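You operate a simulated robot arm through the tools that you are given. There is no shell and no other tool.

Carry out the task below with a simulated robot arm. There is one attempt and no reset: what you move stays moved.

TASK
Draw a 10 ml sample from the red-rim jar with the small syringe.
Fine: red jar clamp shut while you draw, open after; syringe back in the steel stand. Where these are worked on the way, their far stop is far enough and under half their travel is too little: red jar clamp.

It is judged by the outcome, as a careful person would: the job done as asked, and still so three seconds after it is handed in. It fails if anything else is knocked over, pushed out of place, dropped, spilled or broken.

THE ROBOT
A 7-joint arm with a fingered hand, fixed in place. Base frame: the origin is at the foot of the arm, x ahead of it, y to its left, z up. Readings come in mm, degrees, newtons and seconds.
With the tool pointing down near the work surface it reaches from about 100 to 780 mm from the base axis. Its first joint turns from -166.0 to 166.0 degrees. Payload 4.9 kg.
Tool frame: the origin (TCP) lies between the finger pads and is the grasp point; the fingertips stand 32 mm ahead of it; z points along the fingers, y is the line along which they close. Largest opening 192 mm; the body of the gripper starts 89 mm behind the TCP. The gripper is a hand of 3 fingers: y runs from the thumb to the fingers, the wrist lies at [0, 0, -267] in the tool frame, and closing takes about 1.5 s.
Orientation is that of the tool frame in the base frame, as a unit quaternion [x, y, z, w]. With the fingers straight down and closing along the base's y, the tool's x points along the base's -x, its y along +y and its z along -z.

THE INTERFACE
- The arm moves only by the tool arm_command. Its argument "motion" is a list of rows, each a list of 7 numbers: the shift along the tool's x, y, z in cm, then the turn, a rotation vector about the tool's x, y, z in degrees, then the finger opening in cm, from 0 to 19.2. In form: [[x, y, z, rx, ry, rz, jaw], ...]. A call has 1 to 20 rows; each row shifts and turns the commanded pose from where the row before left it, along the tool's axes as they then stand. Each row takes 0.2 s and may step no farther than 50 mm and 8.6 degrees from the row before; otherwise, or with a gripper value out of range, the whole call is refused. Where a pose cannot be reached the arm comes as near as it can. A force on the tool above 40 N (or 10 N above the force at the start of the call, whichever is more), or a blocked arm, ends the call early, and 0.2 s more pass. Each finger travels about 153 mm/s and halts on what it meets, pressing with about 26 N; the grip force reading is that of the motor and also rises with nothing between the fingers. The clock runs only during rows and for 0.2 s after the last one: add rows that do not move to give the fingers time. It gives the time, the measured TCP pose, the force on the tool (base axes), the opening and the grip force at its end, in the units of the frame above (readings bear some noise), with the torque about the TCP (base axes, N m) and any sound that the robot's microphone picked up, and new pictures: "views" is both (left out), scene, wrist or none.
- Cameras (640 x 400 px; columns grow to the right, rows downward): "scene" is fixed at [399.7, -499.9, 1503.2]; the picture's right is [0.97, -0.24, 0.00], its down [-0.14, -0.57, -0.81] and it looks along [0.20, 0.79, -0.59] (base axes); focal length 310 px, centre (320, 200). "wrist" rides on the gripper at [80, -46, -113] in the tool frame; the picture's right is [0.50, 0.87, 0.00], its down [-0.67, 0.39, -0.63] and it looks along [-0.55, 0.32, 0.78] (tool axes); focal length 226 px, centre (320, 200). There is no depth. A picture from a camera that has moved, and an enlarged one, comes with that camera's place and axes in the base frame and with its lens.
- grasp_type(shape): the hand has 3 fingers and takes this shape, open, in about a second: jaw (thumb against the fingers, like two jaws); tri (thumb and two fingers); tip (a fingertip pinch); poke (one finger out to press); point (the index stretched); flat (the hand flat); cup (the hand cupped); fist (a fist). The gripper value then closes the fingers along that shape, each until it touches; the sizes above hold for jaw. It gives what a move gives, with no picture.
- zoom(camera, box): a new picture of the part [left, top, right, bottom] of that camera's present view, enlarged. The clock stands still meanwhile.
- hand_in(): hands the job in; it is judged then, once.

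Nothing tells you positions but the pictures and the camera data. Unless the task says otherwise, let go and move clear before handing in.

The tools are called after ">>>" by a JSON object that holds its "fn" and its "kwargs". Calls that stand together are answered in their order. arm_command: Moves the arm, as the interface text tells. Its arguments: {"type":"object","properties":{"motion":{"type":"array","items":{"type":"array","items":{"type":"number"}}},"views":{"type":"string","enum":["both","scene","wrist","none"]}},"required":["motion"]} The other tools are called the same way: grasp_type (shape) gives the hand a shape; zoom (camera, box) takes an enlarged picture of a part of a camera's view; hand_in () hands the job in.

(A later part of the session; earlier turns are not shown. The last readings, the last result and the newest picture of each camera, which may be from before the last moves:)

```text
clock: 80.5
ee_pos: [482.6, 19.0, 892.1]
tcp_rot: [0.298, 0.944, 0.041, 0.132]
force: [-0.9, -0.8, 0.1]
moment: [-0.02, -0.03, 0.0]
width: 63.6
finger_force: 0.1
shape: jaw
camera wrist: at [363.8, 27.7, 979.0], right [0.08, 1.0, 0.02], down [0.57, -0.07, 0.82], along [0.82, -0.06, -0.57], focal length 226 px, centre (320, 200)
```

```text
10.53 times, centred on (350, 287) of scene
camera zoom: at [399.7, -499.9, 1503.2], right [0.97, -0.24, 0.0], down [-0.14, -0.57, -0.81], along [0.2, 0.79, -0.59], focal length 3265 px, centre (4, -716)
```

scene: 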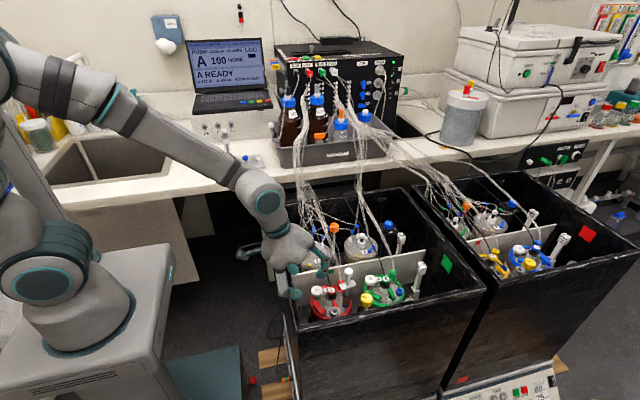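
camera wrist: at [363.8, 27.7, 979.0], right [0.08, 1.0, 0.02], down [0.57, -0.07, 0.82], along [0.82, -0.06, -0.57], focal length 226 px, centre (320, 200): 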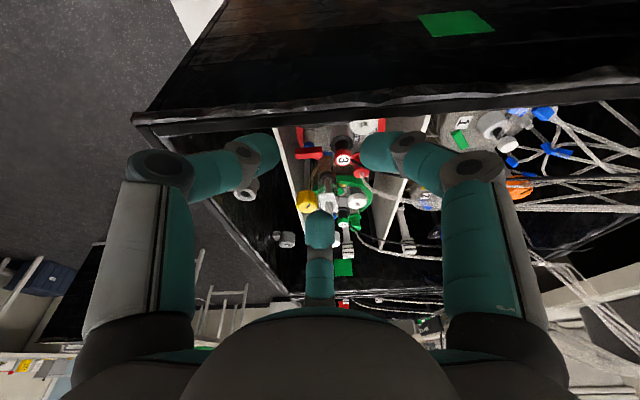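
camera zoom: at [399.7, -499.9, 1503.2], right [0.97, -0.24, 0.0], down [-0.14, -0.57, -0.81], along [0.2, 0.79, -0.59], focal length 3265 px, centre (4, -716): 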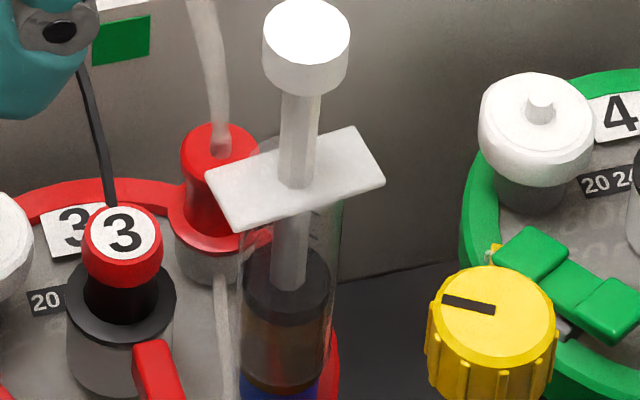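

From the labels, the stopper's lower edge reads somewhat above 10 ml (my estimate 11–12). I'll measure the exposed plunger rod precisely in the scene view and compare with the original exposure.

>>> {"fn": "zoom", "kwargs": {"camera": "scene", "box": [338, 262, 360, 287]}}

>>> {"fn": "zoom", "kwargs": {"camera": "scene", "box": [338, 282, 360, 307]}}

>>> {"fn": "zoom", "kwargs": {"camera": "wrist", "box": [318, 165, 343, 190]}}

>>> {"fn": "zoom", "kwargs": {"camera": "wrist", "box": [318, 150, 343, 175]}}

```text
16.00 times, centred on (349, 274) of scene
camera zoom: at [399.7, -499.9, 1503.2], right [0.97, -0.24, 0.0], down [-0.14, -0.57, -0.81], along [0.2, 0.79, -0.59], focal length 4963 px, centre (-144, -992)
```

zoom: 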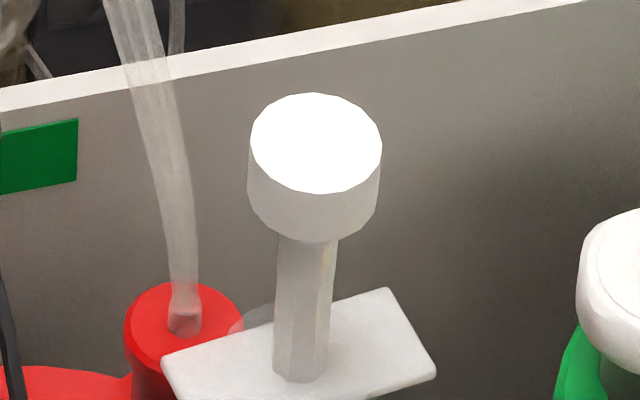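

```text
16.00 times, centred on (349, 294) of scene
camera zoom: at [399.7, -499.9, 1503.2], right [0.97, -0.24, 0.0], down [-0.14, -0.57, -0.81], along [0.2, 0.79, -0.59], focal length 4963 px, centre (-144, -1312)
```

zoom: 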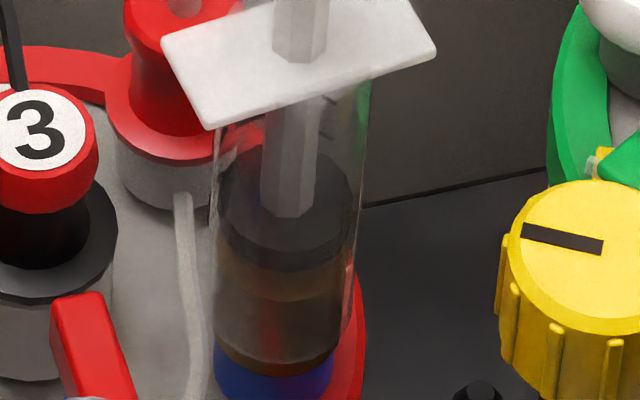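

```text
16.00 times, centred on (330, 178) of wrist
camera zoom: at [363.8, 27.7, 979.0], right [0.08, 1.0, 0.02], down [0.57, -0.07, 0.82], along [0.82, -0.06, -0.57], focal length 3617 px, centre (152, 560)
```

zoom: 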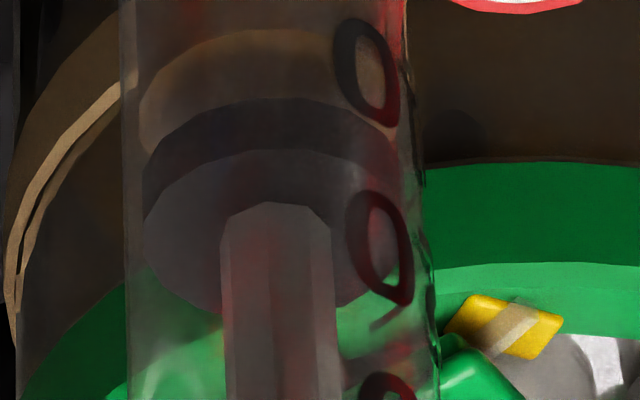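

```text
16.00 times, centred on (330, 162) of wrist
camera zoom: at [363.8, 27.7, 979.0], right [0.08, 1.0, 0.02], down [0.57, -0.07, 0.82], along [0.82, -0.06, -0.57], focal length 3617 px, centre (152, 800)
```

zoom: 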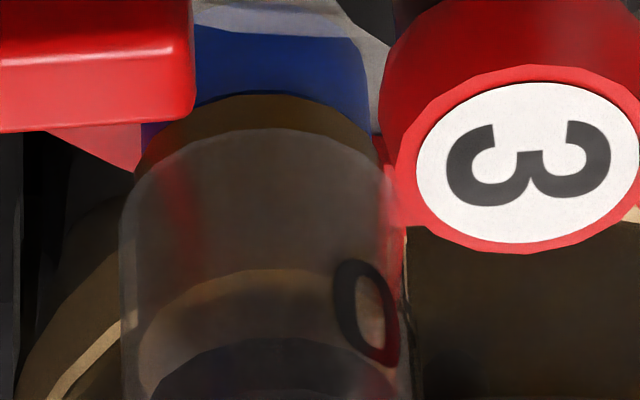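

The rod-exposure, tick and label estimates all say roughly 11–11.6 ml, so I overdrew slightly. I'll come back above the syringe with the jaw closed and press the plunger down a few millimetres under visual control.

>>> {"fn": "arm_command", "kwargs": {"motion": [[-0.9, 0.63, -3.84, 0, 0, 0, 6.4], [-0.9, 0.63, -3.84, 0, 0, 0, 6.4], [-0.9, 0.63, -3.84, 0, 0, 0, 6.4], [0, 0, 0, 4.58, 6.56, 0, 3], [0, 0, 0, 4.58, 6.56, 0, 0], [0, 0, 0, 0, 0, 0, 0], [0, 0, 0, 0, 0, 0, 0]], "views": "none"}}

```text
clock: 82.1
ee_pos: [482.2, 20.0, 1014.3]
tcp_rot: [0.3, 0.954, 0.0, 0.0]
force: [-0.1, 0.3, -1.2]
moment: [-0.01, -0.01, -0.01]
width: 0.0
finger_force: 26.2
shape: jaw
```

>>> {"fn": "arm_command", "kwargs": {"motion": [[-3.48, 2.53, 0, 0, 0, 0, 0], [-3.48, 2.53, 0, 0, 0, 0, 0], [-3.48, 2.53, 0, 0, 0, 0, 0], [0, 0, 3, 0, 0, 0, 0], [0, 0, 3, 0, 0, 0, 0], [0, 0, 2, 0, 0, 0, 0], [0, 0, 0, 0, 0, 0, 0]], "views": "wrist"}}

>>> {"fn": "zoom", "kwargs": {"camera": "scene", "box": [338, 262, 360, 287]}}

>>> {"fn": "zoom", "kwargs": {"camera": "wrist", "box": [240, 80, 400, 240]}}

```text
clock: 83.7
ee_pos: [613.8, 22.8, 935.5]
tcp_rot: [0.3, 0.954, 0.0, -0.001]
force: [0.3, -0.2, -1.0]
moment: [0.0, 0.04, 0.01]
width: 0.0
finger_force: 26.1
shape: jaw
camera wrist: at [522.0, 29.7, 1048.9], right [0.09, 1.0, 0.0], down [0.77, -0.07, 0.63], along [0.63, -0.06, -0.78], focal length 226 px, centre (320, 200)
```

wrist: 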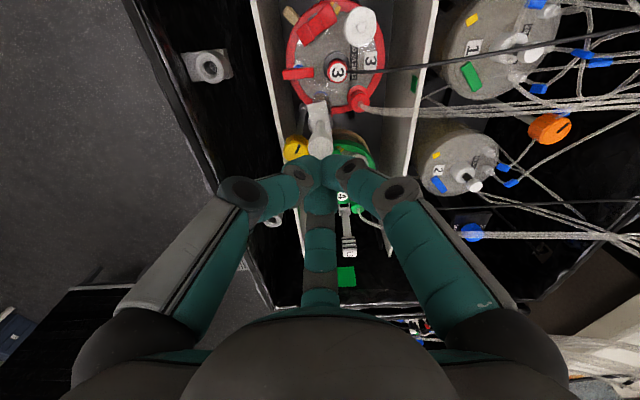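

```text
16.00 times, centred on (349, 274) of scene
camera zoom: at [399.7, -499.9, 1503.2], right [0.97, -0.24, 0.0], down [-0.14, -0.57, -0.81], along [0.2, 0.79, -0.59], focal length 4963 px, centre (-144, -992)
```

zoom: 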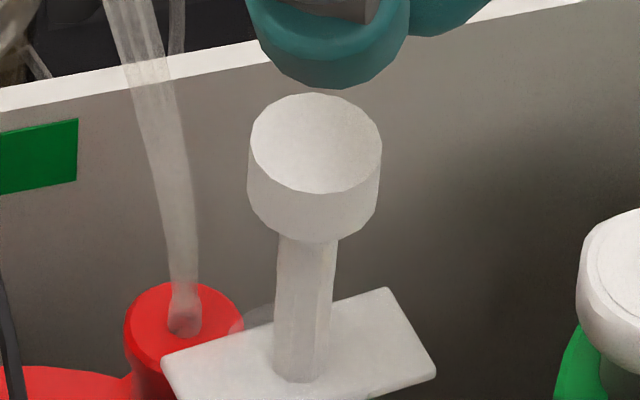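

```text
2.50 times, centred on (320, 160) of wrist
camera zoom: at [522.0, 29.7, 1048.9], right [0.09, 1.0, 0.0], down [0.77, -0.07, 0.63], along [0.63, -0.06, -0.78], focal length 565 px, centre (320, 300)
```

zoom: 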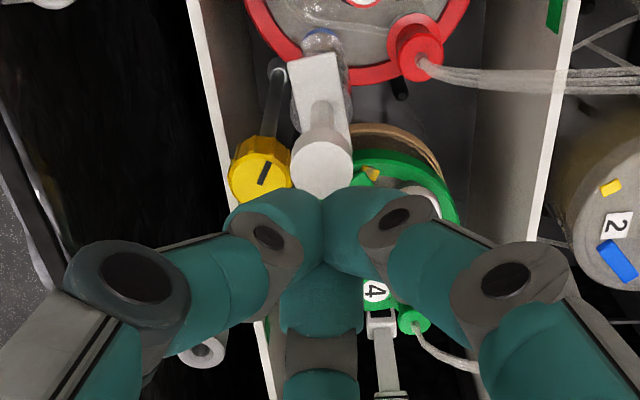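

>>> {"fn": "arm_command", "kwargs": {"motion": [[0.25, -0.17, 0, 0, 0, 0, 0], [0, 0, 2.0, 0, 0, 0, 0], [0, 0, 0.6, 0, 0, 0, 0], [0, 0, 0, 0, 0, 0, 0]], "views": "none"}}

>>> {"fn": "zoom", "kwargs": {"camera": "scene", "box": [338, 262, 360, 287]}}

```text
clock: 84.7
ee_pos: [609.7, 21.8, 906.8]
tcp_rot: [0.3, 0.954, -0.001, 0.001]
force: [0.1, 0.5, -0.9]
moment: [0.03, -0.02, 0.0]
width: 0.2
finger_force: 26.2
shape: jaw
```

```text
16.00 times, centred on (349, 274) of scene
camera zoom: at [399.7, -499.9, 1503.2], right [0.97, -0.24, 0.0], down [-0.14, -0.57, -0.81], along [0.2, 0.79, -0.59], focal length 4963 px, centre (-144, -992)
```

zoom: 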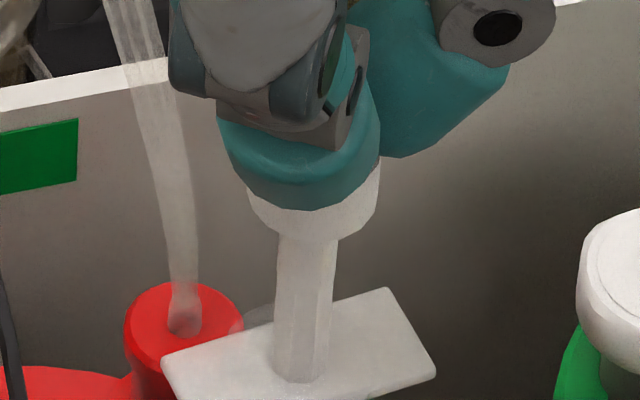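

>>> {"fn": "arm_command", "kwargs": {"motion": [[0, 0, 0.2, 0, 0, 0, 0], [0, 0, 0.2, 0, 0, 0, 0], [0, 0, 0, 0, 0, 0, 0]], "views": "none"}}

>>> {"fn": "zoom", "kwargs": {"camera": "scene", "box": [338, 262, 360, 287]}}

```text
clock: 85.5
ee_pos: [609.3, 20.9, 902.7]
tcp_rot: [0.301, 0.954, 0.0, 0.0]
force: [-0.3, 0.3, 0.7]
moment: [-0.01, -0.04, -0.01]
width: 0.1
finger_force: 26.0
shape: jaw
```

```text
16.00 times, centred on (349, 274) of scene
camera zoom: at [399.7, -499.9, 1503.2], right [0.97, -0.24, 0.0], down [-0.14, -0.57, -0.81], along [0.2, 0.79, -0.59], focal length 4963 px, centre (-144, -992)
```

zoom: 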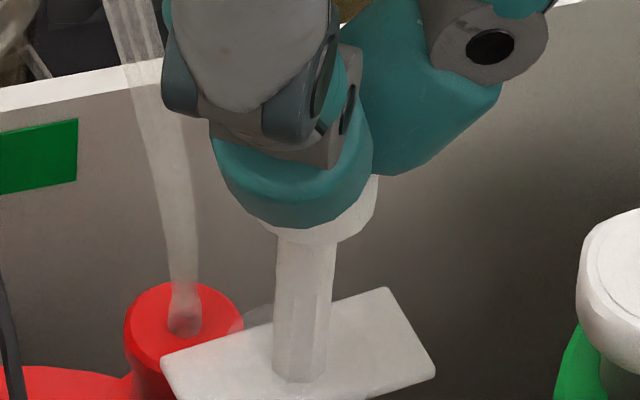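

>>> {"fn": "arm_command", "kwargs": {"motion": [[0, 0, 0.15, 0, 0, 0, 0], [0, 0, 0, 0, 0, 0, 0]], "views": "none"}}

>>> {"fn": "zoom", "kwargs": {"camera": "scene", "box": [338, 262, 360, 287]}}

```text
clock: 86.1
ee_pos: [608.3, 21.1, 901.5]
tcp_rot: [0.301, 0.954, -0.001, 0.001]
force: [0.5, 0.6, 0.5]
moment: [-0.02, 0.01, 0.02]
width: 0.1
finger_force: 25.9
shape: jaw
```

```text
16.00 times, centred on (349, 274) of scene
camera zoom: at [399.7, -499.9, 1503.2], right [0.97, -0.24, 0.0], down [-0.14, -0.57, -0.81], along [0.2, 0.79, -0.59], focal length 4963 px, centre (-144, -992)
```

zoom: 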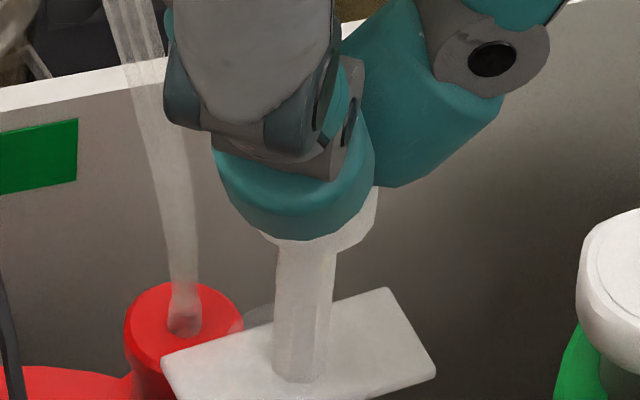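

I'll lift the hand a little and check where the cap stands now.

>>> {"fn": "arm_command", "kwargs": {"motion": [[0, 0, -2.5, 0, 0, 0, 0], [0, 0, -2.5, 0, 0, 0, 0]], "views": "none"}}

>>> {"fn": "zoom", "kwargs": {"camera": "scene", "box": [338, 262, 360, 287]}}

>>> {"fn": "zoom", "kwargs": {"camera": "scene", "box": [338, 282, 360, 307]}}

```text
clock: 86.7
ee_pos: [607.7, 19.1, 950.3]
tcp_rot: [0.301, 0.954, 0.0, 0.0]
force: [-0.6, 0.7, -0.7]
moment: [0.0, -0.04, 0.02]
width: 0.0
finger_force: 25.8
shape: jaw
```

```text
16.00 times, centred on (349, 274) of scene
camera zoom: at [399.7, -499.9, 1503.2], right [0.97, -0.24, 0.0], down [-0.14, -0.57, -0.81], along [0.2, 0.79, -0.59], focal length 4963 px, centre (-144, -992)
```

zoom: 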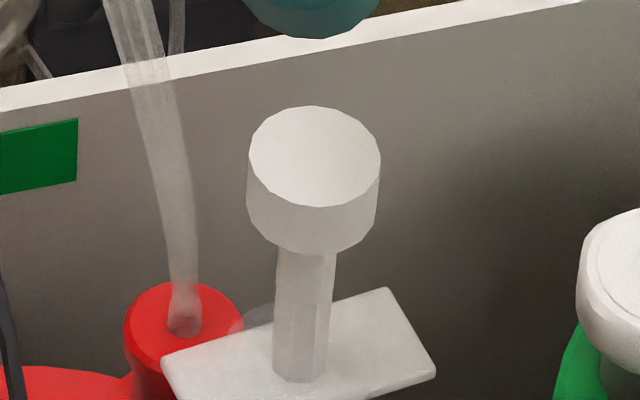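

```text
16.00 times, centred on (349, 294) of scene
camera zoom: at [399.7, -499.9, 1503.2], right [0.97, -0.24, 0.0], down [-0.14, -0.57, -0.81], along [0.2, 0.79, -0.59], focal length 4963 px, centre (-144, -1312)
```

zoom: 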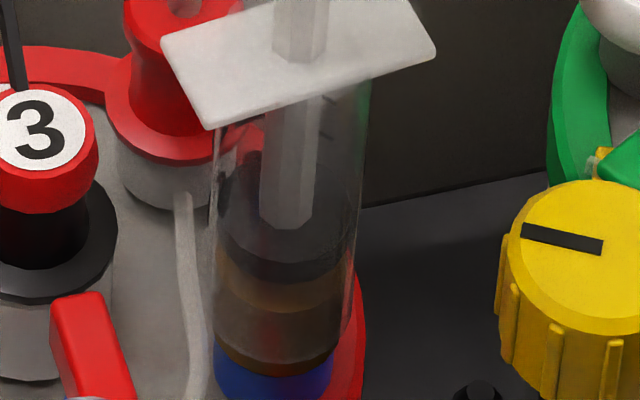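

The plunger went down 3.2 mm; by the same measures the draw is now about 10 ml (stopper's lower edge ≈19.5–20 mm above its start). Next I'll open the fingers and lower around the syringe to regrip the barrel.

>>> {"fn": "arm_command", "kwargs": {"motion": [[0, 0.48, 0, 0, 0, 0, 4], [0, 0, 0, 0, 0, 0, 6.6], [0, 0, 3.0, 0, 0, 0, 6.6], [0, 0, 3.0, 0, 0, 0, 6.6], [0, 0, 1.8, 0, 0, 0, 6.6], [0, 0, 0, 0, 0, 0, 6.6]], "views": "wrist"}}

>>> {"fn": "zoom", "kwargs": {"camera": "wrist", "box": [240, 80, 400, 240]}}

>>> {"fn": "zoom", "kwargs": {"camera": "scene", "box": [325, 255, 365, 305]}}

```text
clock: 88.1
ee_pos: [609.4, 24.0, 872.9]
tcp_rot: [0.3, 0.954, 0.0, -0.001]
force: [-0.3, -0.7, -0.3]
moment: [0.0, 0.01, 0.02]
width: 65.8
finger_force: 0.0
shape: jaw
camera wrist: at [518.9, 32.3, 987.5], right [0.09, 1.0, 0.0], down [0.77, -0.07, 0.63], along [0.63, -0.06, -0.78], focal length 226 px, centre (320, 200)
```

wrist: 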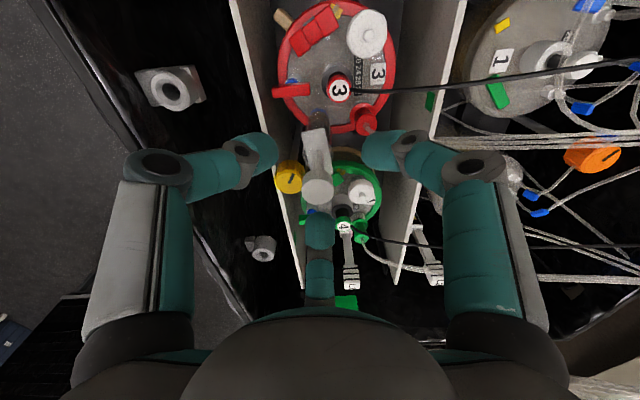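

```text
2.50 times, centred on (320, 160) of wrist
camera zoom: at [518.9, 32.3, 987.5], right [0.09, 1.0, 0.0], down [0.77, -0.07, 0.63], along [0.63, -0.06, -0.78], focal length 565 px, centre (320, 300)
```

zoom: 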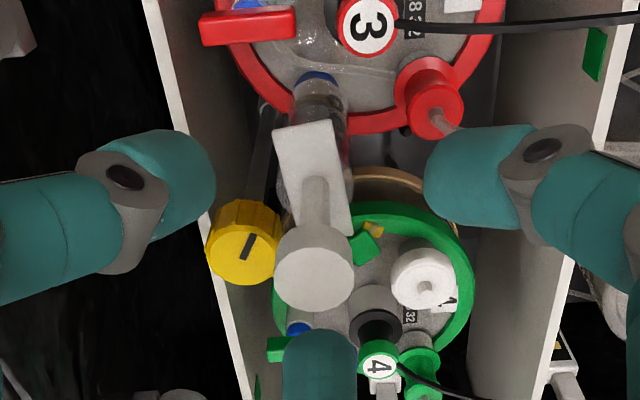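

```text
8.00 times, centred on (345, 280) of scene
camera zoom: at [399.7, -499.9, 1503.2], right [0.97, -0.24, 0.0], down [-0.14, -0.57, -0.81], along [0.2, 0.79, -0.59], focal length 2482 px, centre (120, -440)
```

zoom: 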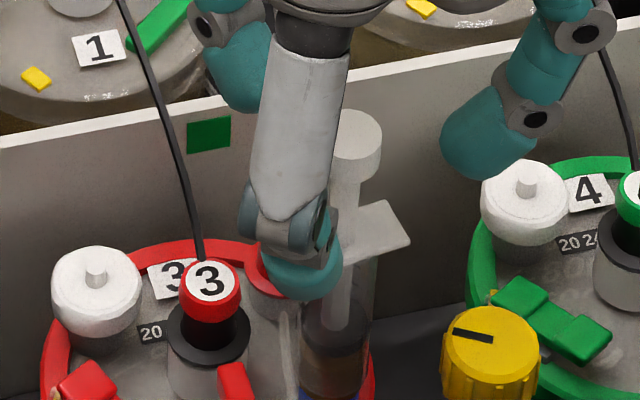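

>>> {"fn": "arm_command", "kwargs": {"motion": [[-0.16, -0.06, 0, 0, 0, 0, 6.6], [0, 0, 2.0, 0, 0, 0, 6.6], [0, 0, 2.0, 0, 0, 0, 6.6], [0, 0, 1.4, 0, 0, 0, 6.6], [0, 0, 0, 0, 0, 0, 6.6]], "views": "wrist"}}

>>> {"fn": "zoom", "kwargs": {"camera": "wrist", "box": [240, 80, 400, 240]}}

```text
clock: 89.3
ee_pos: [612.8, 24.3, 819.0]
tcp_rot: [0.301, 0.954, 0.0, 0.0]
force: [0.0, -0.3, -0.4]
moment: [0.02, 0.02, 0.0]
width: 65.7
finger_force: 0.1
shape: jaw
camera wrist: at [521.3, 32.4, 933.6], right [0.09, 1.0, 0.0], down [0.77, -0.07, 0.63], along [0.63, -0.06, -0.78], focal length 226 px, centre (320, 200)
```

wrist: 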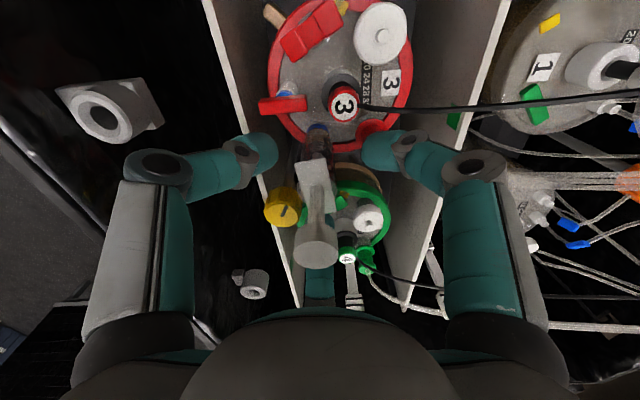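

```text
2.50 times, centred on (320, 160) of wrist
camera zoom: at [521.3, 32.4, 933.6], right [0.09, 1.0, 0.0], down [0.77, -0.07, 0.63], along [0.63, -0.06, -0.78], focal length 565 px, centre (320, 300)
```

zoom: 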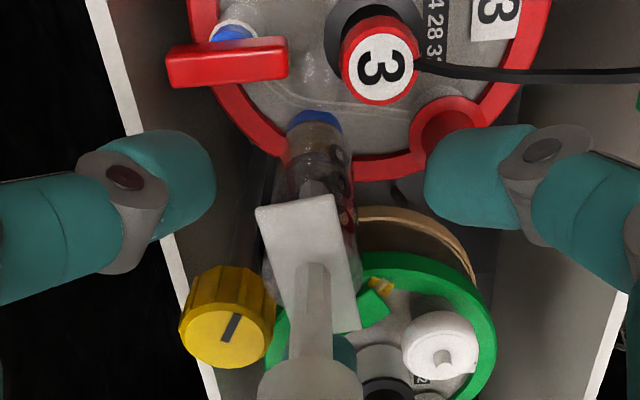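

>>> {"fn": "arm_command", "kwargs": {"motion": [[0.13, -0.21, 0, 0, 0, 0, 5.2], [0, 0, 0, 0, 0, 0, 4.0], [0, 0, 0.8, 0, 0, 0, 4.0], [0, 0, 0.8, 0, 0, 0, 4.0], [0, 0, 0, 0, 0, 0, 4.0]], "views": "wrist"}}

>>> {"fn": "zoom", "kwargs": {"camera": "wrist", "box": [240, 100, 400, 280]}}

>>> {"fn": "zoom", "kwargs": {"camera": "scene", "box": [325, 260, 370, 310]}}

```text
clock: 90.5
ee_pos: [610.7, 22.9, 802.2]
tcp_rot: [0.3, 0.954, -0.001, 0.0]
force: [-1.4, -0.1, 0.2]
moment: [0.01, 0.0, -0.01]
width: 40.4
finger_force: 0.1
shape: jaw
camera wrist: at [519.3, 31.0, 917.4], right [0.09, 1.0, 0.0], down [0.77, -0.07, 0.63], along [0.63, -0.06, -0.78], focal length 226 px, centre (320, 200)
```

wrist: 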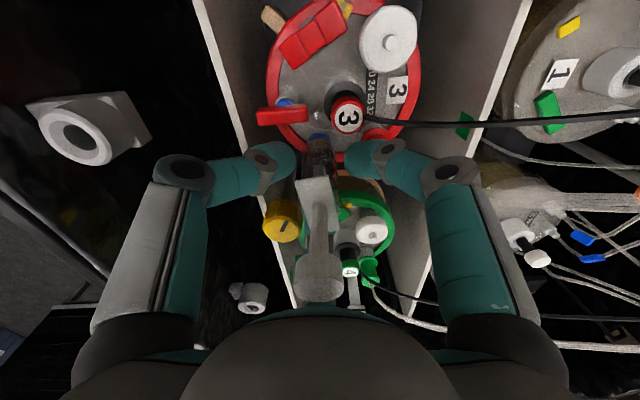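

```text
2.22 times, centred on (320, 190) of wrist
camera zoom: at [519.3, 31.0, 917.4], right [0.09, 1.0, 0.0], down [0.77, -0.07, 0.63], along [0.63, -0.06, -0.78], focal length 502 px, centre (320, 222)
```

zoom: 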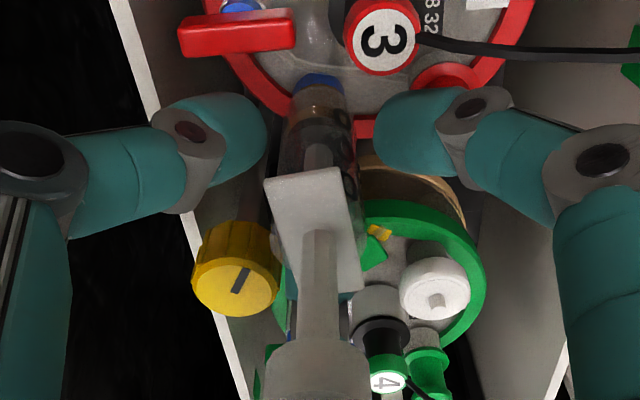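

```text
8.00 times, centred on (348, 285) of scene
camera zoom: at [399.7, -499.9, 1503.2], right [0.97, -0.24, 0.0], down [-0.14, -0.57, -0.81], along [0.2, 0.79, -0.59], focal length 2482 px, centre (100, -480)
```

zoom: 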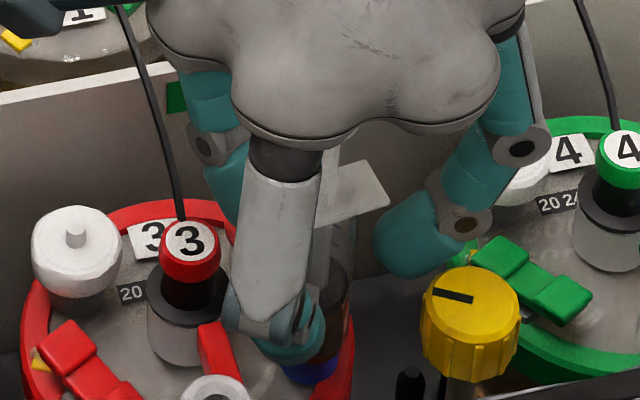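

Fingers are around the barrel at the same height as before. Closing on it now.

>>> {"fn": "arm_command", "kwargs": {"motion": [[0, 0, 0, 0, 0, 0, 3.4], [0, 0, 0, 0, 0, 0, 2.8], [0, 0, 0, 0, 0, 0, 2.3], [0, 0, 0, 0, 0, 0, 1.8], [0, 0, 0, 0, 0, 0, 1.5], [0, 0, 0, 0, 0, 0, 1.5]], "views": "none"}}

>>> {"fn": "zoom", "kwargs": {"camera": "wrist", "box": [240, 100, 400, 280]}}

```text
clock: 91.9
ee_pos: [609.8, 23.1, 802.5]
tcp_rot: [0.301, 0.954, 0.001, 0.001]
force: [0.5, -0.7, -4.5]
moment: [0.0, -0.01, -0.01]
width: 20.6
finger_force: 26.2
shape: jaw
```

```text
2.22 times, centred on (320, 190) of wrist
camera zoom: at [519.0, 31.0, 917.1], right [0.09, 1.0, 0.0], down [0.77, -0.07, 0.63], along [0.63, -0.06, -0.78], focal length 502 px, centre (320, 222)
```

zoom: 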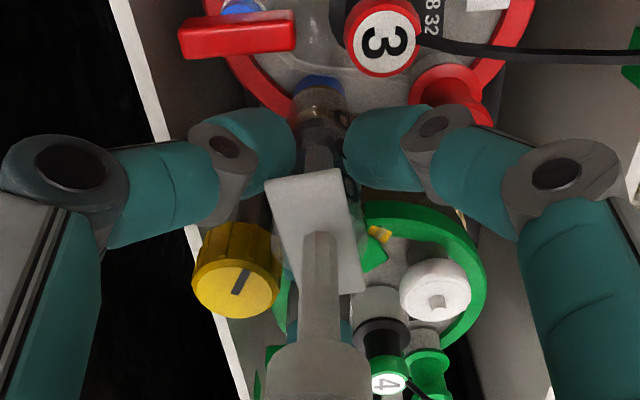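

Gripped. I'll pull it straight up out of the port, slowly at first.

>>> {"fn": "arm_command", "kwargs": {"motion": [[0, 0, -0.4, 0, 0, 0, 1.5], [0, 0, -0.6, 0, 0, 0, 1.5], [0, 0, -1.0, 0, 0, 0, 1.5], [0, 0, -2, 0, 0, 0, 1.5], [0, 0, -3, 0, 0, 0, 1.5], [0, 0, -3, 0, 0, 0, 1.5], [0, 0, 0, 0, 0, 0, 1.5]], "views": "scene"}}

>>> {"fn": "zoom", "kwargs": {"camera": "scene", "box": [325, 230, 375, 310]}}

>>> {"fn": "zoom", "kwargs": {"camera": "wrist", "box": [240, 80, 400, 280]}}

```text
clock: 93.5
ee_pos: [607.8, 22.7, 903.1]
tcp_rot: [0.3, 0.954, 0.001, -0.001]
force: [-1.0, 0.1, -0.8]
moment: [0.02, -0.02, 0.03]
width: 20.8
finger_force: 26.5
shape: jaw
```

scene: 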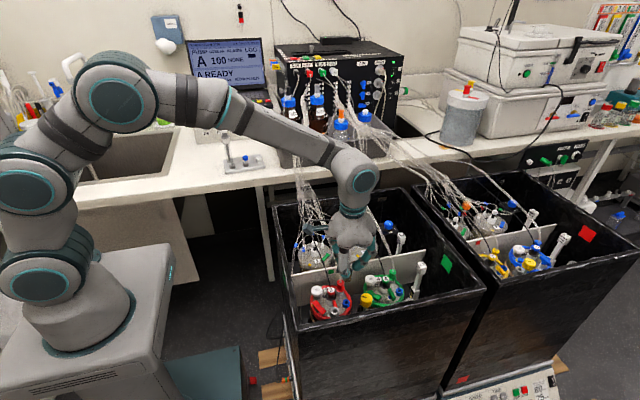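

```text
5.00 times, centred on (350, 270) of scene
camera zoom: at [399.7, -499.9, 1503.2], right [0.97, -0.24, 0.0], down [-0.14, -0.57, -0.81], along [0.2, 0.79, -0.59], focal length 1551 px, centre (170, -150)
```

zoom: 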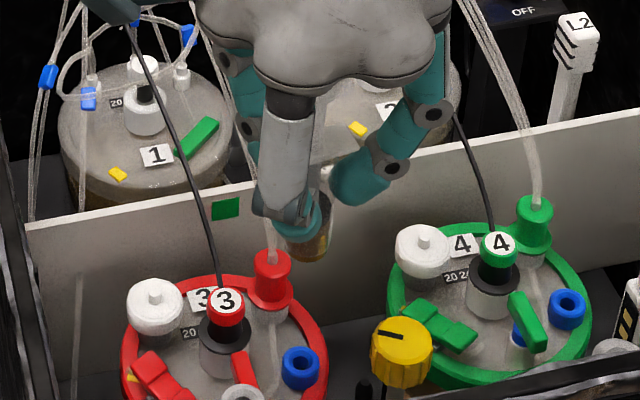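

```text
2.00 times, centred on (320, 180) of wrist
camera zoom: at [516.7, 31.2, 1018.3], right [0.09, 1.0, 0.0], down [0.77, -0.07, 0.63], along [0.63, -0.06, -0.78], focal length 452 px, centre (320, 240)
```

zoom: 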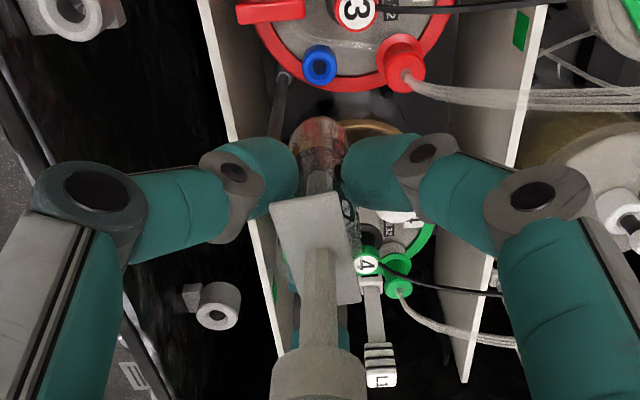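

The syringe is out with the sample inside, nothing else disturbed. I'll raise it and carry it back along the same path to the stand.

>>> {"fn": "arm_command", "kwargs": {"motion": [[0, 0, -4.1, 0, 0, 0, 1.5], [0, 0, -4.1, 0, 0, 0, 1.5], [0, 0, -4.1, 0, 0, 0, 1.5], [0, 0, -4.0, 0, 0, 0, 1.5], [2.47, -2.49, 0, 0, 0, 0, 1.5], [2.47, -2.49, 0, 0, 0, 0, 1.5], [0, 0, 0, 0, 0, 0, 1.5]], "views": "none"}}

>>> {"fn": "arm_command", "kwargs": {"motion": [[1.8, 1.56, 0, 0, 0, 0, 1.5], [2.5, 2.17, 0, 0, 0, 0, 1.5], [3.46, 3.0, 0, 0, 0, 0, 1.5], [3.46, 3.0, 0, 0, 0, 0, 1.5], [3.46, 3.0, 0, 0, 0, 0, 1.5], [3.46, 3.0, 0, 0, 0, 0, 1.5], [3.46, 3.0, 0, 0, 0, 0, 1.5], [3.46, 3.0, 0, 0, 0, 0, 1.5], [3.46, 3.0, 0, 0, 0, 0, 1.5], [3.46, 3.0, 0, 0, 0, 0, 1.5], [3.46, 3.0, 0, 0, 0, 0, 1.5], [3.46, 3.0, 0, 0, 0, 0, 1.5], [1.8, 1.56, 0, 0, 0, 0, 1.5], [0, 0, 0, 0, 0, 0, 1.5]], "views": "both"}}

```text
clock: 95.1
ee_pos: [542.1, 8.9, 1066.0]
tcp_rot: [0.301, 0.954, 0.0, 0.0]
force: [0.9, -0.5, 0.2]
moment: [0.02, 0.02, 0.01]
width: 21.0
finger_force: 26.0
shape: jaw
```

```text
clock: 98.1
ee_pos: [411.8, 534.7, 1069.4]
tcp_rot: [0.3, 0.954, 0.0, -0.001]
force: [0.2, -0.4, 0.0]
moment: [0.04, -0.02, -0.01]
width: 20.9
finger_force: 26.0
shape: jaw
camera wrist: at [319.9, 542.7, 1183.0], right [0.09, 1.0, 0.0], down [0.77, -0.07, 0.63], along [0.63, -0.06, -0.78], focal length 226 px, centre (320, 200)
```

scene: 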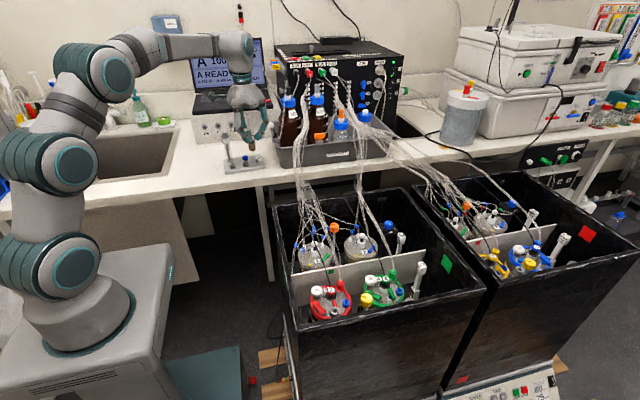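
wrist: 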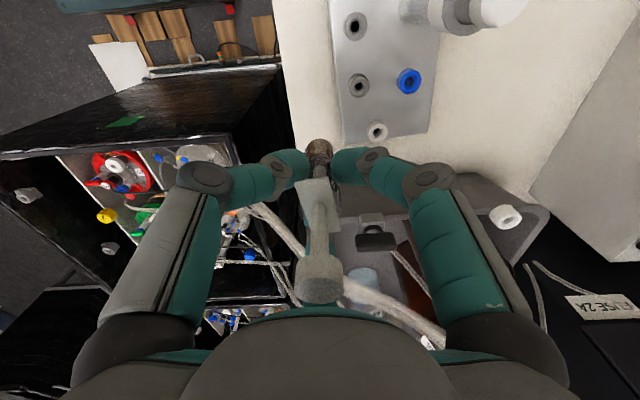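

>>> {"fn": "arm_command", "kwargs": {"motion": [[2.67, 2.11, 0, 0, 0, 0, 1.5], [2.67, 2.11, 0, 0, 0, 0, 1.5], [2.67, 2.11, 0, 0, 0, 0, 1.5], [0, 0, 0, 0, 0, 0, 1.5]], "views": "both"}}

>>> {"fn": "zoom", "kwargs": {"camera": "scene", "box": [205, 85, 275, 170]}}

>>> {"fn": "zoom", "kwargs": {"camera": "wrist", "box": [240, 60, 400, 240]}}

```text
clock: 99.1
ee_pos: [380.1, 631.7, 1065.6]
tcp_rot: [0.301, 0.954, 0.0, 0.0]
force: [0.7, 0.1, -0.1]
moment: [0.02, -0.02, -0.04]
width: 20.8
finger_force: 25.8
shape: jaw
camera wrist: at [289.6, 639.3, 1180.1], right [0.09, 1.0, 0.0], down [0.77, -0.07, 0.63], along [0.63, -0.06, -0.78], focal length 226 px, centre (320, 200)
```

scene: 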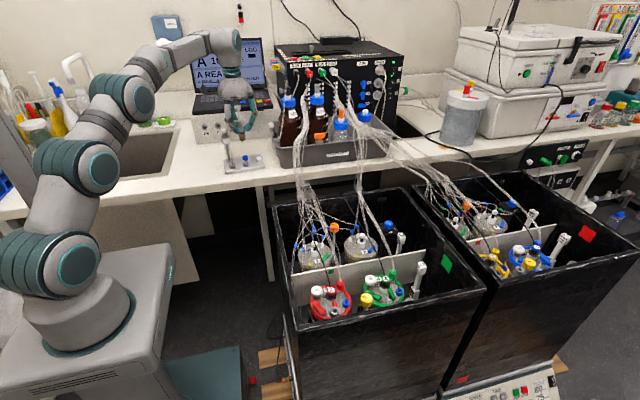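
wrist: 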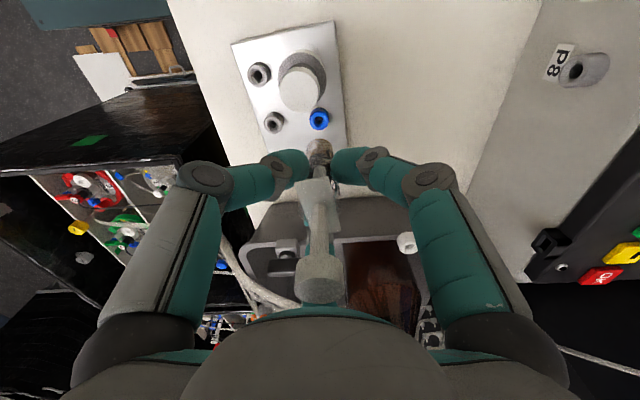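

```text
4.71 times, centred on (240, 128) of scene
camera zoom: at [399.7, -499.9, 1503.2], right [0.97, -0.24, 0.0], down [-0.14, -0.57, -0.81], along [0.2, 0.79, -0.59], focal length 1460 px, centre (696, 541)
```

zoom: 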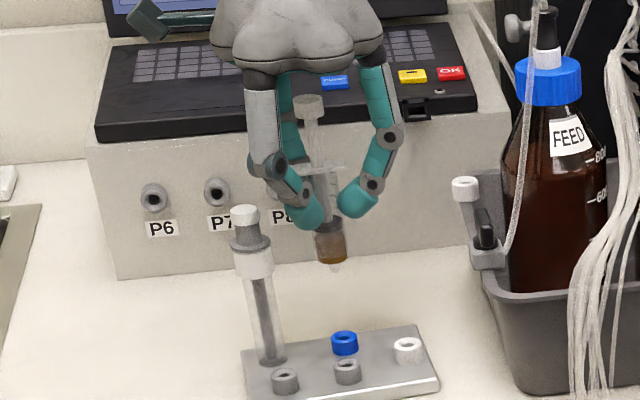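

```text
2.22 times, centred on (320, 150) of wrist
camera zoom: at [289.6, 639.3, 1180.1], right [0.09, 1.0, 0.0], down [0.77, -0.07, 0.63], along [0.63, -0.06, -0.78], focal length 502 px, centre (320, 311)
```

zoom: 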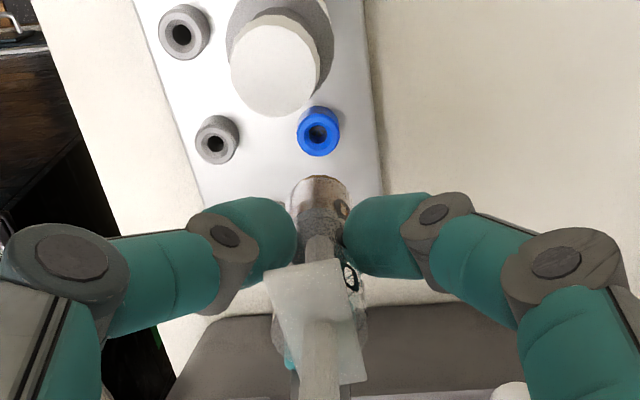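

Here the syringe is against a light background; let me zoom to confirm the sample volume on the scale.

>>> {"fn": "zoom", "kwargs": {"camera": "scene", "box": [228, 118, 252, 146]}}

>>> {"fn": "zoom", "kwargs": {"camera": "scene", "box": [230, 128, 252, 148]}}

>>> {"fn": "zoom", "kwargs": {"camera": "scene", "box": [232, 140, 256, 165]}}

```text
14.29 times, centred on (240, 132) of scene
camera zoom: at [399.7, -499.9, 1503.2], right [0.97, -0.24, 0.0], down [-0.14, -0.57, -0.81], along [0.2, 0.79, -0.59], focal length 4432 px, centre (1463, 1171)
```

zoom: 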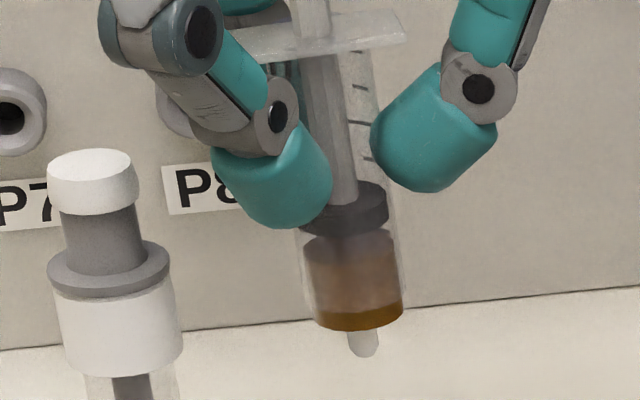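

```text
16.00 times, centred on (241, 138) of scene
camera zoom: at [399.7, -499.9, 1503.2], right [0.97, -0.24, 0.0], down [-0.14, -0.57, -0.81], along [0.2, 0.79, -0.59], focal length 4963 px, centre (1584, 1192)
```

zoom: 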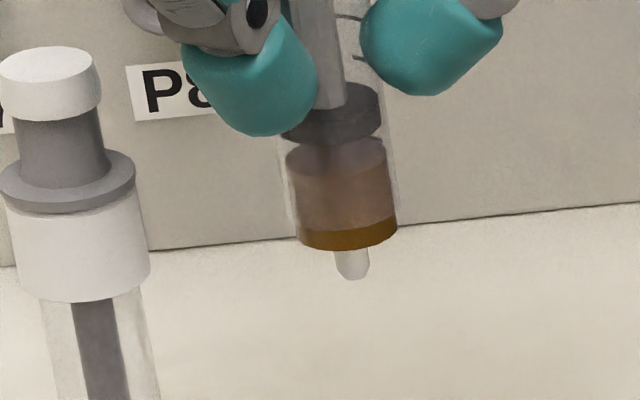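

```text
16.00 times, centred on (244, 152) of scene
camera zoom: at [399.7, -499.9, 1503.2], right [0.97, -0.24, 0.0], down [-0.14, -0.57, -0.81], along [0.2, 0.79, -0.59], focal length 4963 px, centre (1536, 960)
```

zoom: 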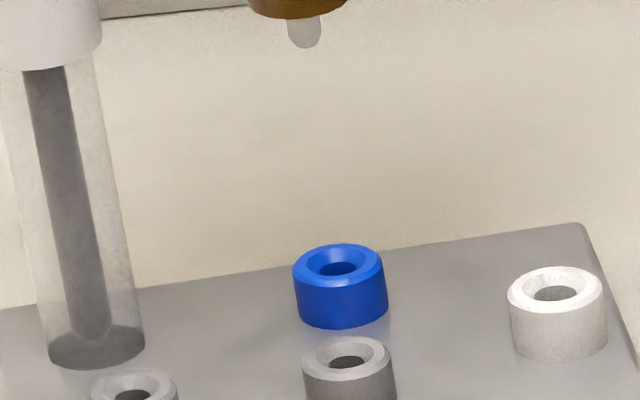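

>>> {"fn": "zoom", "kwargs": {"camera": "scene", "box": [234, 116, 254, 136]}}

>>> {"fn": "zoom", "kwargs": {"camera": "scene", "box": [230, 104, 254, 124]}}

>>> {"fn": "zoom", "kwargs": {"camera": "wrist", "box": [300, 125, 340, 185]}}

```text
16.00 times, centred on (244, 126) of scene
camera zoom: at [399.7, -499.9, 1503.2], right [0.97, -0.24, 0.0], down [-0.14, -0.57, -0.81], along [0.2, 0.79, -0.59], focal length 4963 px, centre (1536, 1384)
```

zoom: 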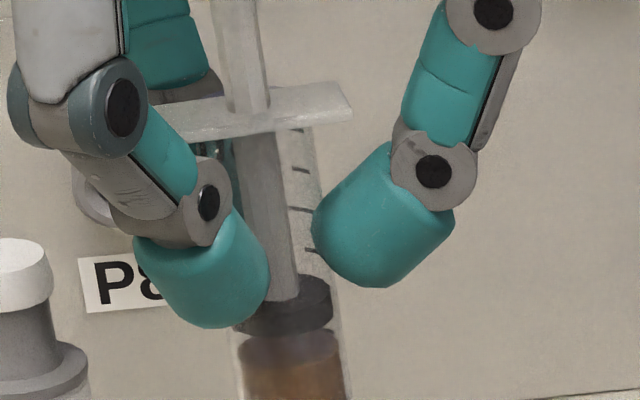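

```text
16.00 times, centred on (242, 114) of scene
camera zoom: at [399.7, -499.9, 1503.2], right [0.97, -0.24, 0.0], down [-0.14, -0.57, -0.81], along [0.2, 0.79, -0.59], focal length 4963 px, centre (1568, 1576)
```

zoom: 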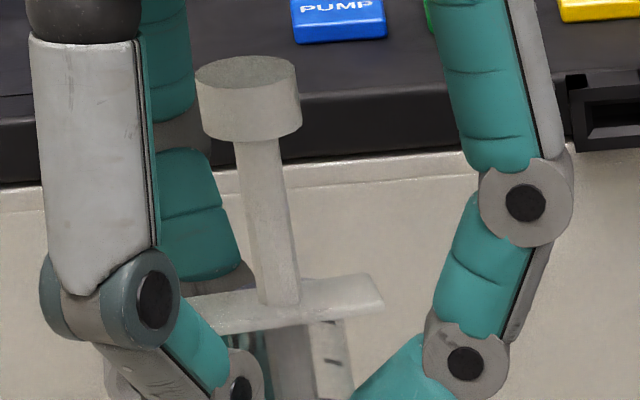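

```text
6.67 times, centred on (320, 155) of wrist
camera zoom: at [289.6, 639.3, 1180.1], right [0.09, 1.0, 0.0], down [0.77, -0.07, 0.63], along [0.63, -0.06, -0.78], focal length 1507 px, centre (320, 500)
```

zoom: 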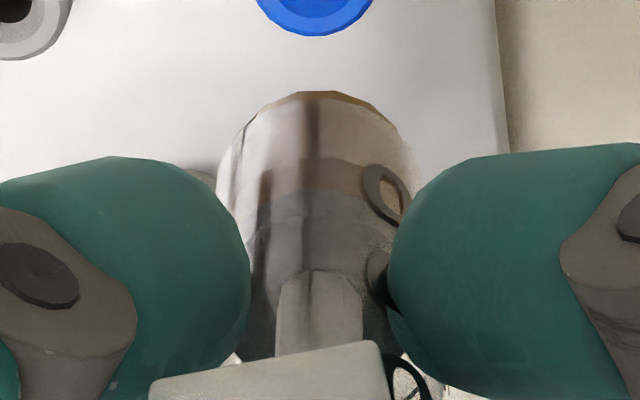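

Comparing rod exposure at the same distance as my first picture (cap height matches exactly), the plunger travel is 18.5 mm, i.e. about 9.25 ml – a bit short of 10. The clamp is still shut, so I'll go back to the port and top it up. First the return path.

>>> {"fn": "arm_command", "kwargs": {"motion": [[-1.6, -1.27, 0, 0, 0, 0, 1.5], [-3.2, -2.53, 0, 0, 0, 0, 1.5], [-3.2, -2.53, 0, 0, 0, 0, 1.5], [-1.8, -1.56, 0, 0, 0, 0, 1.5], [-3.46, -3.0, 0, 0, 0, 0, 1.5], [-3.46, -3.0, 0, 0, 0, 0, 1.5], [-3.46, -3.0, 0, 0, 0, 0, 1.5], [-3.46, -3.0, 0, 0, 0, 0, 1.5], [-3.46, -3.0, 0, 0, 0, 0, 1.5], [-3.46, -3.0, 0, 0, 0, 0, 1.5], [-3.46, -3.0, 0, 0, 0, 0, 1.5], [-3.46, -3.0, 0, 0, 0, 0, 1.5], [-3.46, -3.0, 0, 0, 0, 0, 1.5], [-3.46, -3.0, 0, 0, 0, 0, 1.5], [-2.5, -2.17, 0, 0, 0, 0, 1.5], [-1.8, -1.56, 0, 0, 0, 0, 1.5], [0, 0, 0, 0, 0, 0, 1.5]], "views": "none"}}

```text
clock: 102.7
ee_pos: [542.3, 11.7, 1064.9]
tcp_rot: [0.3, 0.954, 0.0, 0.001]
force: [-0.2, -0.1, -1.0]
moment: [-0.01, 0.0, -0.01]
width: 20.7
finger_force: 26.2
shape: jaw
```

>>> {"fn": "arm_command", "kwargs": {"motion": [[-2.45, 2.41, 0, 0, 0, 0, 1.5], [-2.45, 2.41, 0, 0, 0, 0, 1.5], [0, 0, 4, 0, 0, 0, 1.5], [0, 0, 4, 0, 0, 0, 1.5], [0, 0, 4, 0, 0, 0, 1.5], [0, 0, 4, 0, 0, 0, 1.5], [0, 0, 4, 0, 0, 0, 1.5], [0, 0, 2.5, 0, 0, 0, 1.5], [0, 0, 0, 0, 0, 0, 1.5]], "views": "wrist"}}

>>> {"fn": "zoom", "kwargs": {"camera": "scene", "box": [340, 291, 356, 307]}}

>>> {"fn": "zoom", "kwargs": {"camera": "wrist", "box": [300, 110, 340, 150]}}

```text
clock: 104.7
ee_pos: [611.2, 23.1, 839.7]
tcp_rot: [0.3, 0.954, 0.0, 0.0]
force: [-0.7, 0.5, -1.1]
moment: [-0.01, -0.02, 0.0]
width: 21.1
finger_force: 25.8
shape: jaw
camera wrist: at [519.5, 30.1, 955.2], right [0.09, 1.0, 0.0], down [0.77, -0.07, 0.63], along [0.63, -0.06, -0.78], focal length 226 px, centre (320, 200)
```

wrist: 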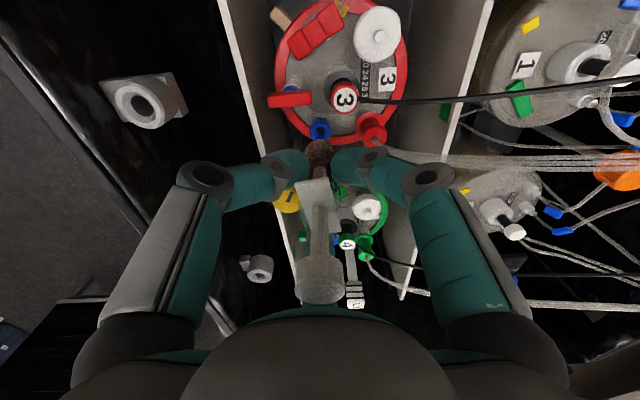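

```text
16.00 times, centred on (348, 299) of scene
camera zoom: at [399.7, -499.9, 1503.2], right [0.97, -0.24, 0.0], down [-0.14, -0.57, -0.81], along [0.2, 0.79, -0.59], focal length 4963 px, centre (-128, -1384)
```

zoom: 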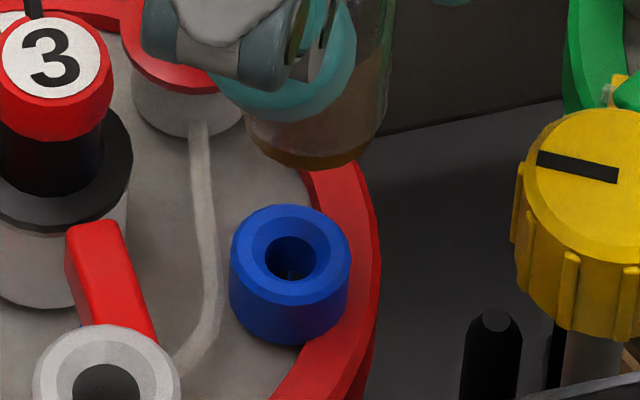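

```text
10.00 times, centred on (320, 130) of wrist
camera zoom: at [519.5, 30.1, 955.2], right [0.09, 1.0, 0.0], down [0.77, -0.07, 0.63], along [0.63, -0.06, -0.78], focal length 2261 px, centre (320, 900)
```

zoom: 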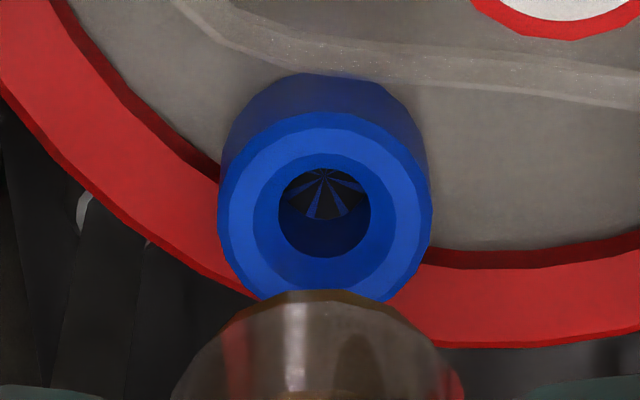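

>>> {"fn": "arm_command", "kwargs": {"motion": [[0.1, 0.0, 0, 0, 0, 0, 1.5], [0, 0, 1.0, 0, 0, 0, 1.5], [0, 0, 1.0, 0, 0, 0, 1.5], [0, 0, 0, 0, 0, 0, 1.5]], "views": "none"}}

>>> {"fn": "zoom", "kwargs": {"camera": "scene", "box": [340, 291, 356, 307]}}

>>> {"fn": "zoom", "kwargs": {"camera": "wrist", "box": [300, 110, 340, 150]}}

```text
clock: 105.7
ee_pos: [609.2, 22.6, 820.3]
tcp_rot: [0.3, 0.954, 0.0, 0.0]
force: [-0.4, -0.8, -0.4]
moment: [0.01, -0.01, 0.0]
width: 20.4
finger_force: 25.3
shape: jaw
```

```text
16.00 times, centred on (348, 299) of scene
camera zoom: at [399.7, -499.9, 1503.2], right [0.97, -0.24, 0.0], down [-0.14, -0.57, -0.81], along [0.2, 0.79, -0.59], focal length 4963 px, centre (-128, -1384)
```

zoom: 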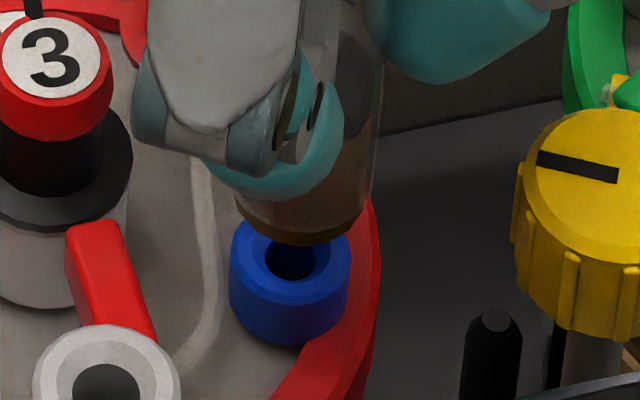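

```text
10.00 times, centred on (320, 130) of wrist
camera zoom: at [518.4, 29.6, 935.1], right [0.09, 1.0, 0.0], down [0.77, -0.07, 0.63], along [0.63, -0.06, -0.78], focal length 2261 px, centre (320, 900)
```

zoom: 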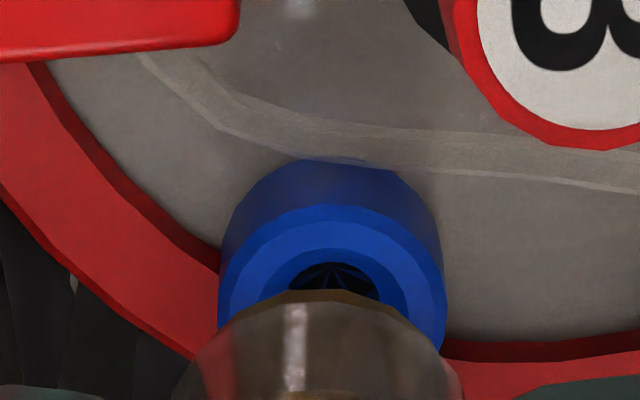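

>>> {"fn": "arm_command", "kwargs": {"motion": [[0.12, -0.02, 0, 0, 0, 0, 1.5], [0, 0, 0.4, 0, 0, 0, 1.5], [0, 0, 0.4, 0, 0, 0, 1.5], [0, 0, 0, 0, 0, 0, 1.5]], "views": "none"}}

>>> {"fn": "zoom", "kwargs": {"camera": "scene", "box": [340, 291, 356, 307]}}

>>> {"fn": "zoom", "kwargs": {"camera": "wrist", "box": [300, 110, 340, 150]}}

```text
clock: 106.7
ee_pos: [608.8, 21.1, 813.2]
tcp_rot: [0.301, 0.954, 0.001, 0.001]
force: [-0.2, -0.2, -0.9]
moment: [0.0, 0.01, -0.02]
width: 20.8
finger_force: 26.2
shape: jaw
```

```text
16.00 times, centred on (348, 299) of scene
camera zoom: at [399.7, -499.9, 1503.2], right [0.97, -0.24, 0.0], down [-0.14, -0.57, -0.81], along [0.2, 0.79, -0.59], focal length 4963 px, centre (-128, -1384)
```

zoom: 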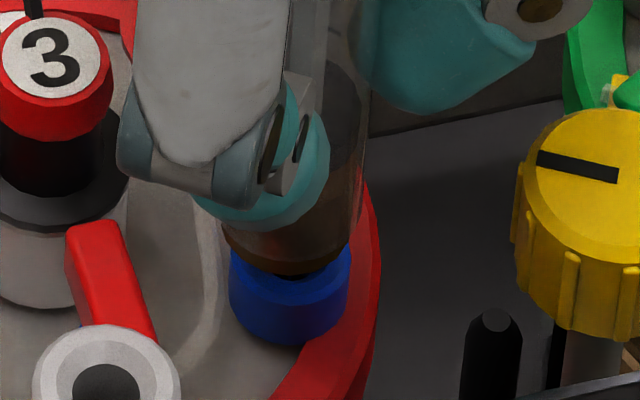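

```text
10.00 times, centred on (320, 130) of wrist
camera zoom: at [516.2, 29.3, 927.9], right [0.09, 1.0, 0.0], down [0.77, -0.07, 0.63], along [0.63, -0.06, -0.78], focal length 2261 px, centre (320, 900)
```

zoom: 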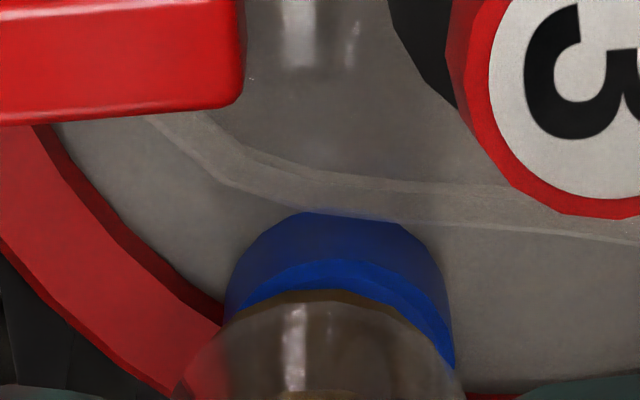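

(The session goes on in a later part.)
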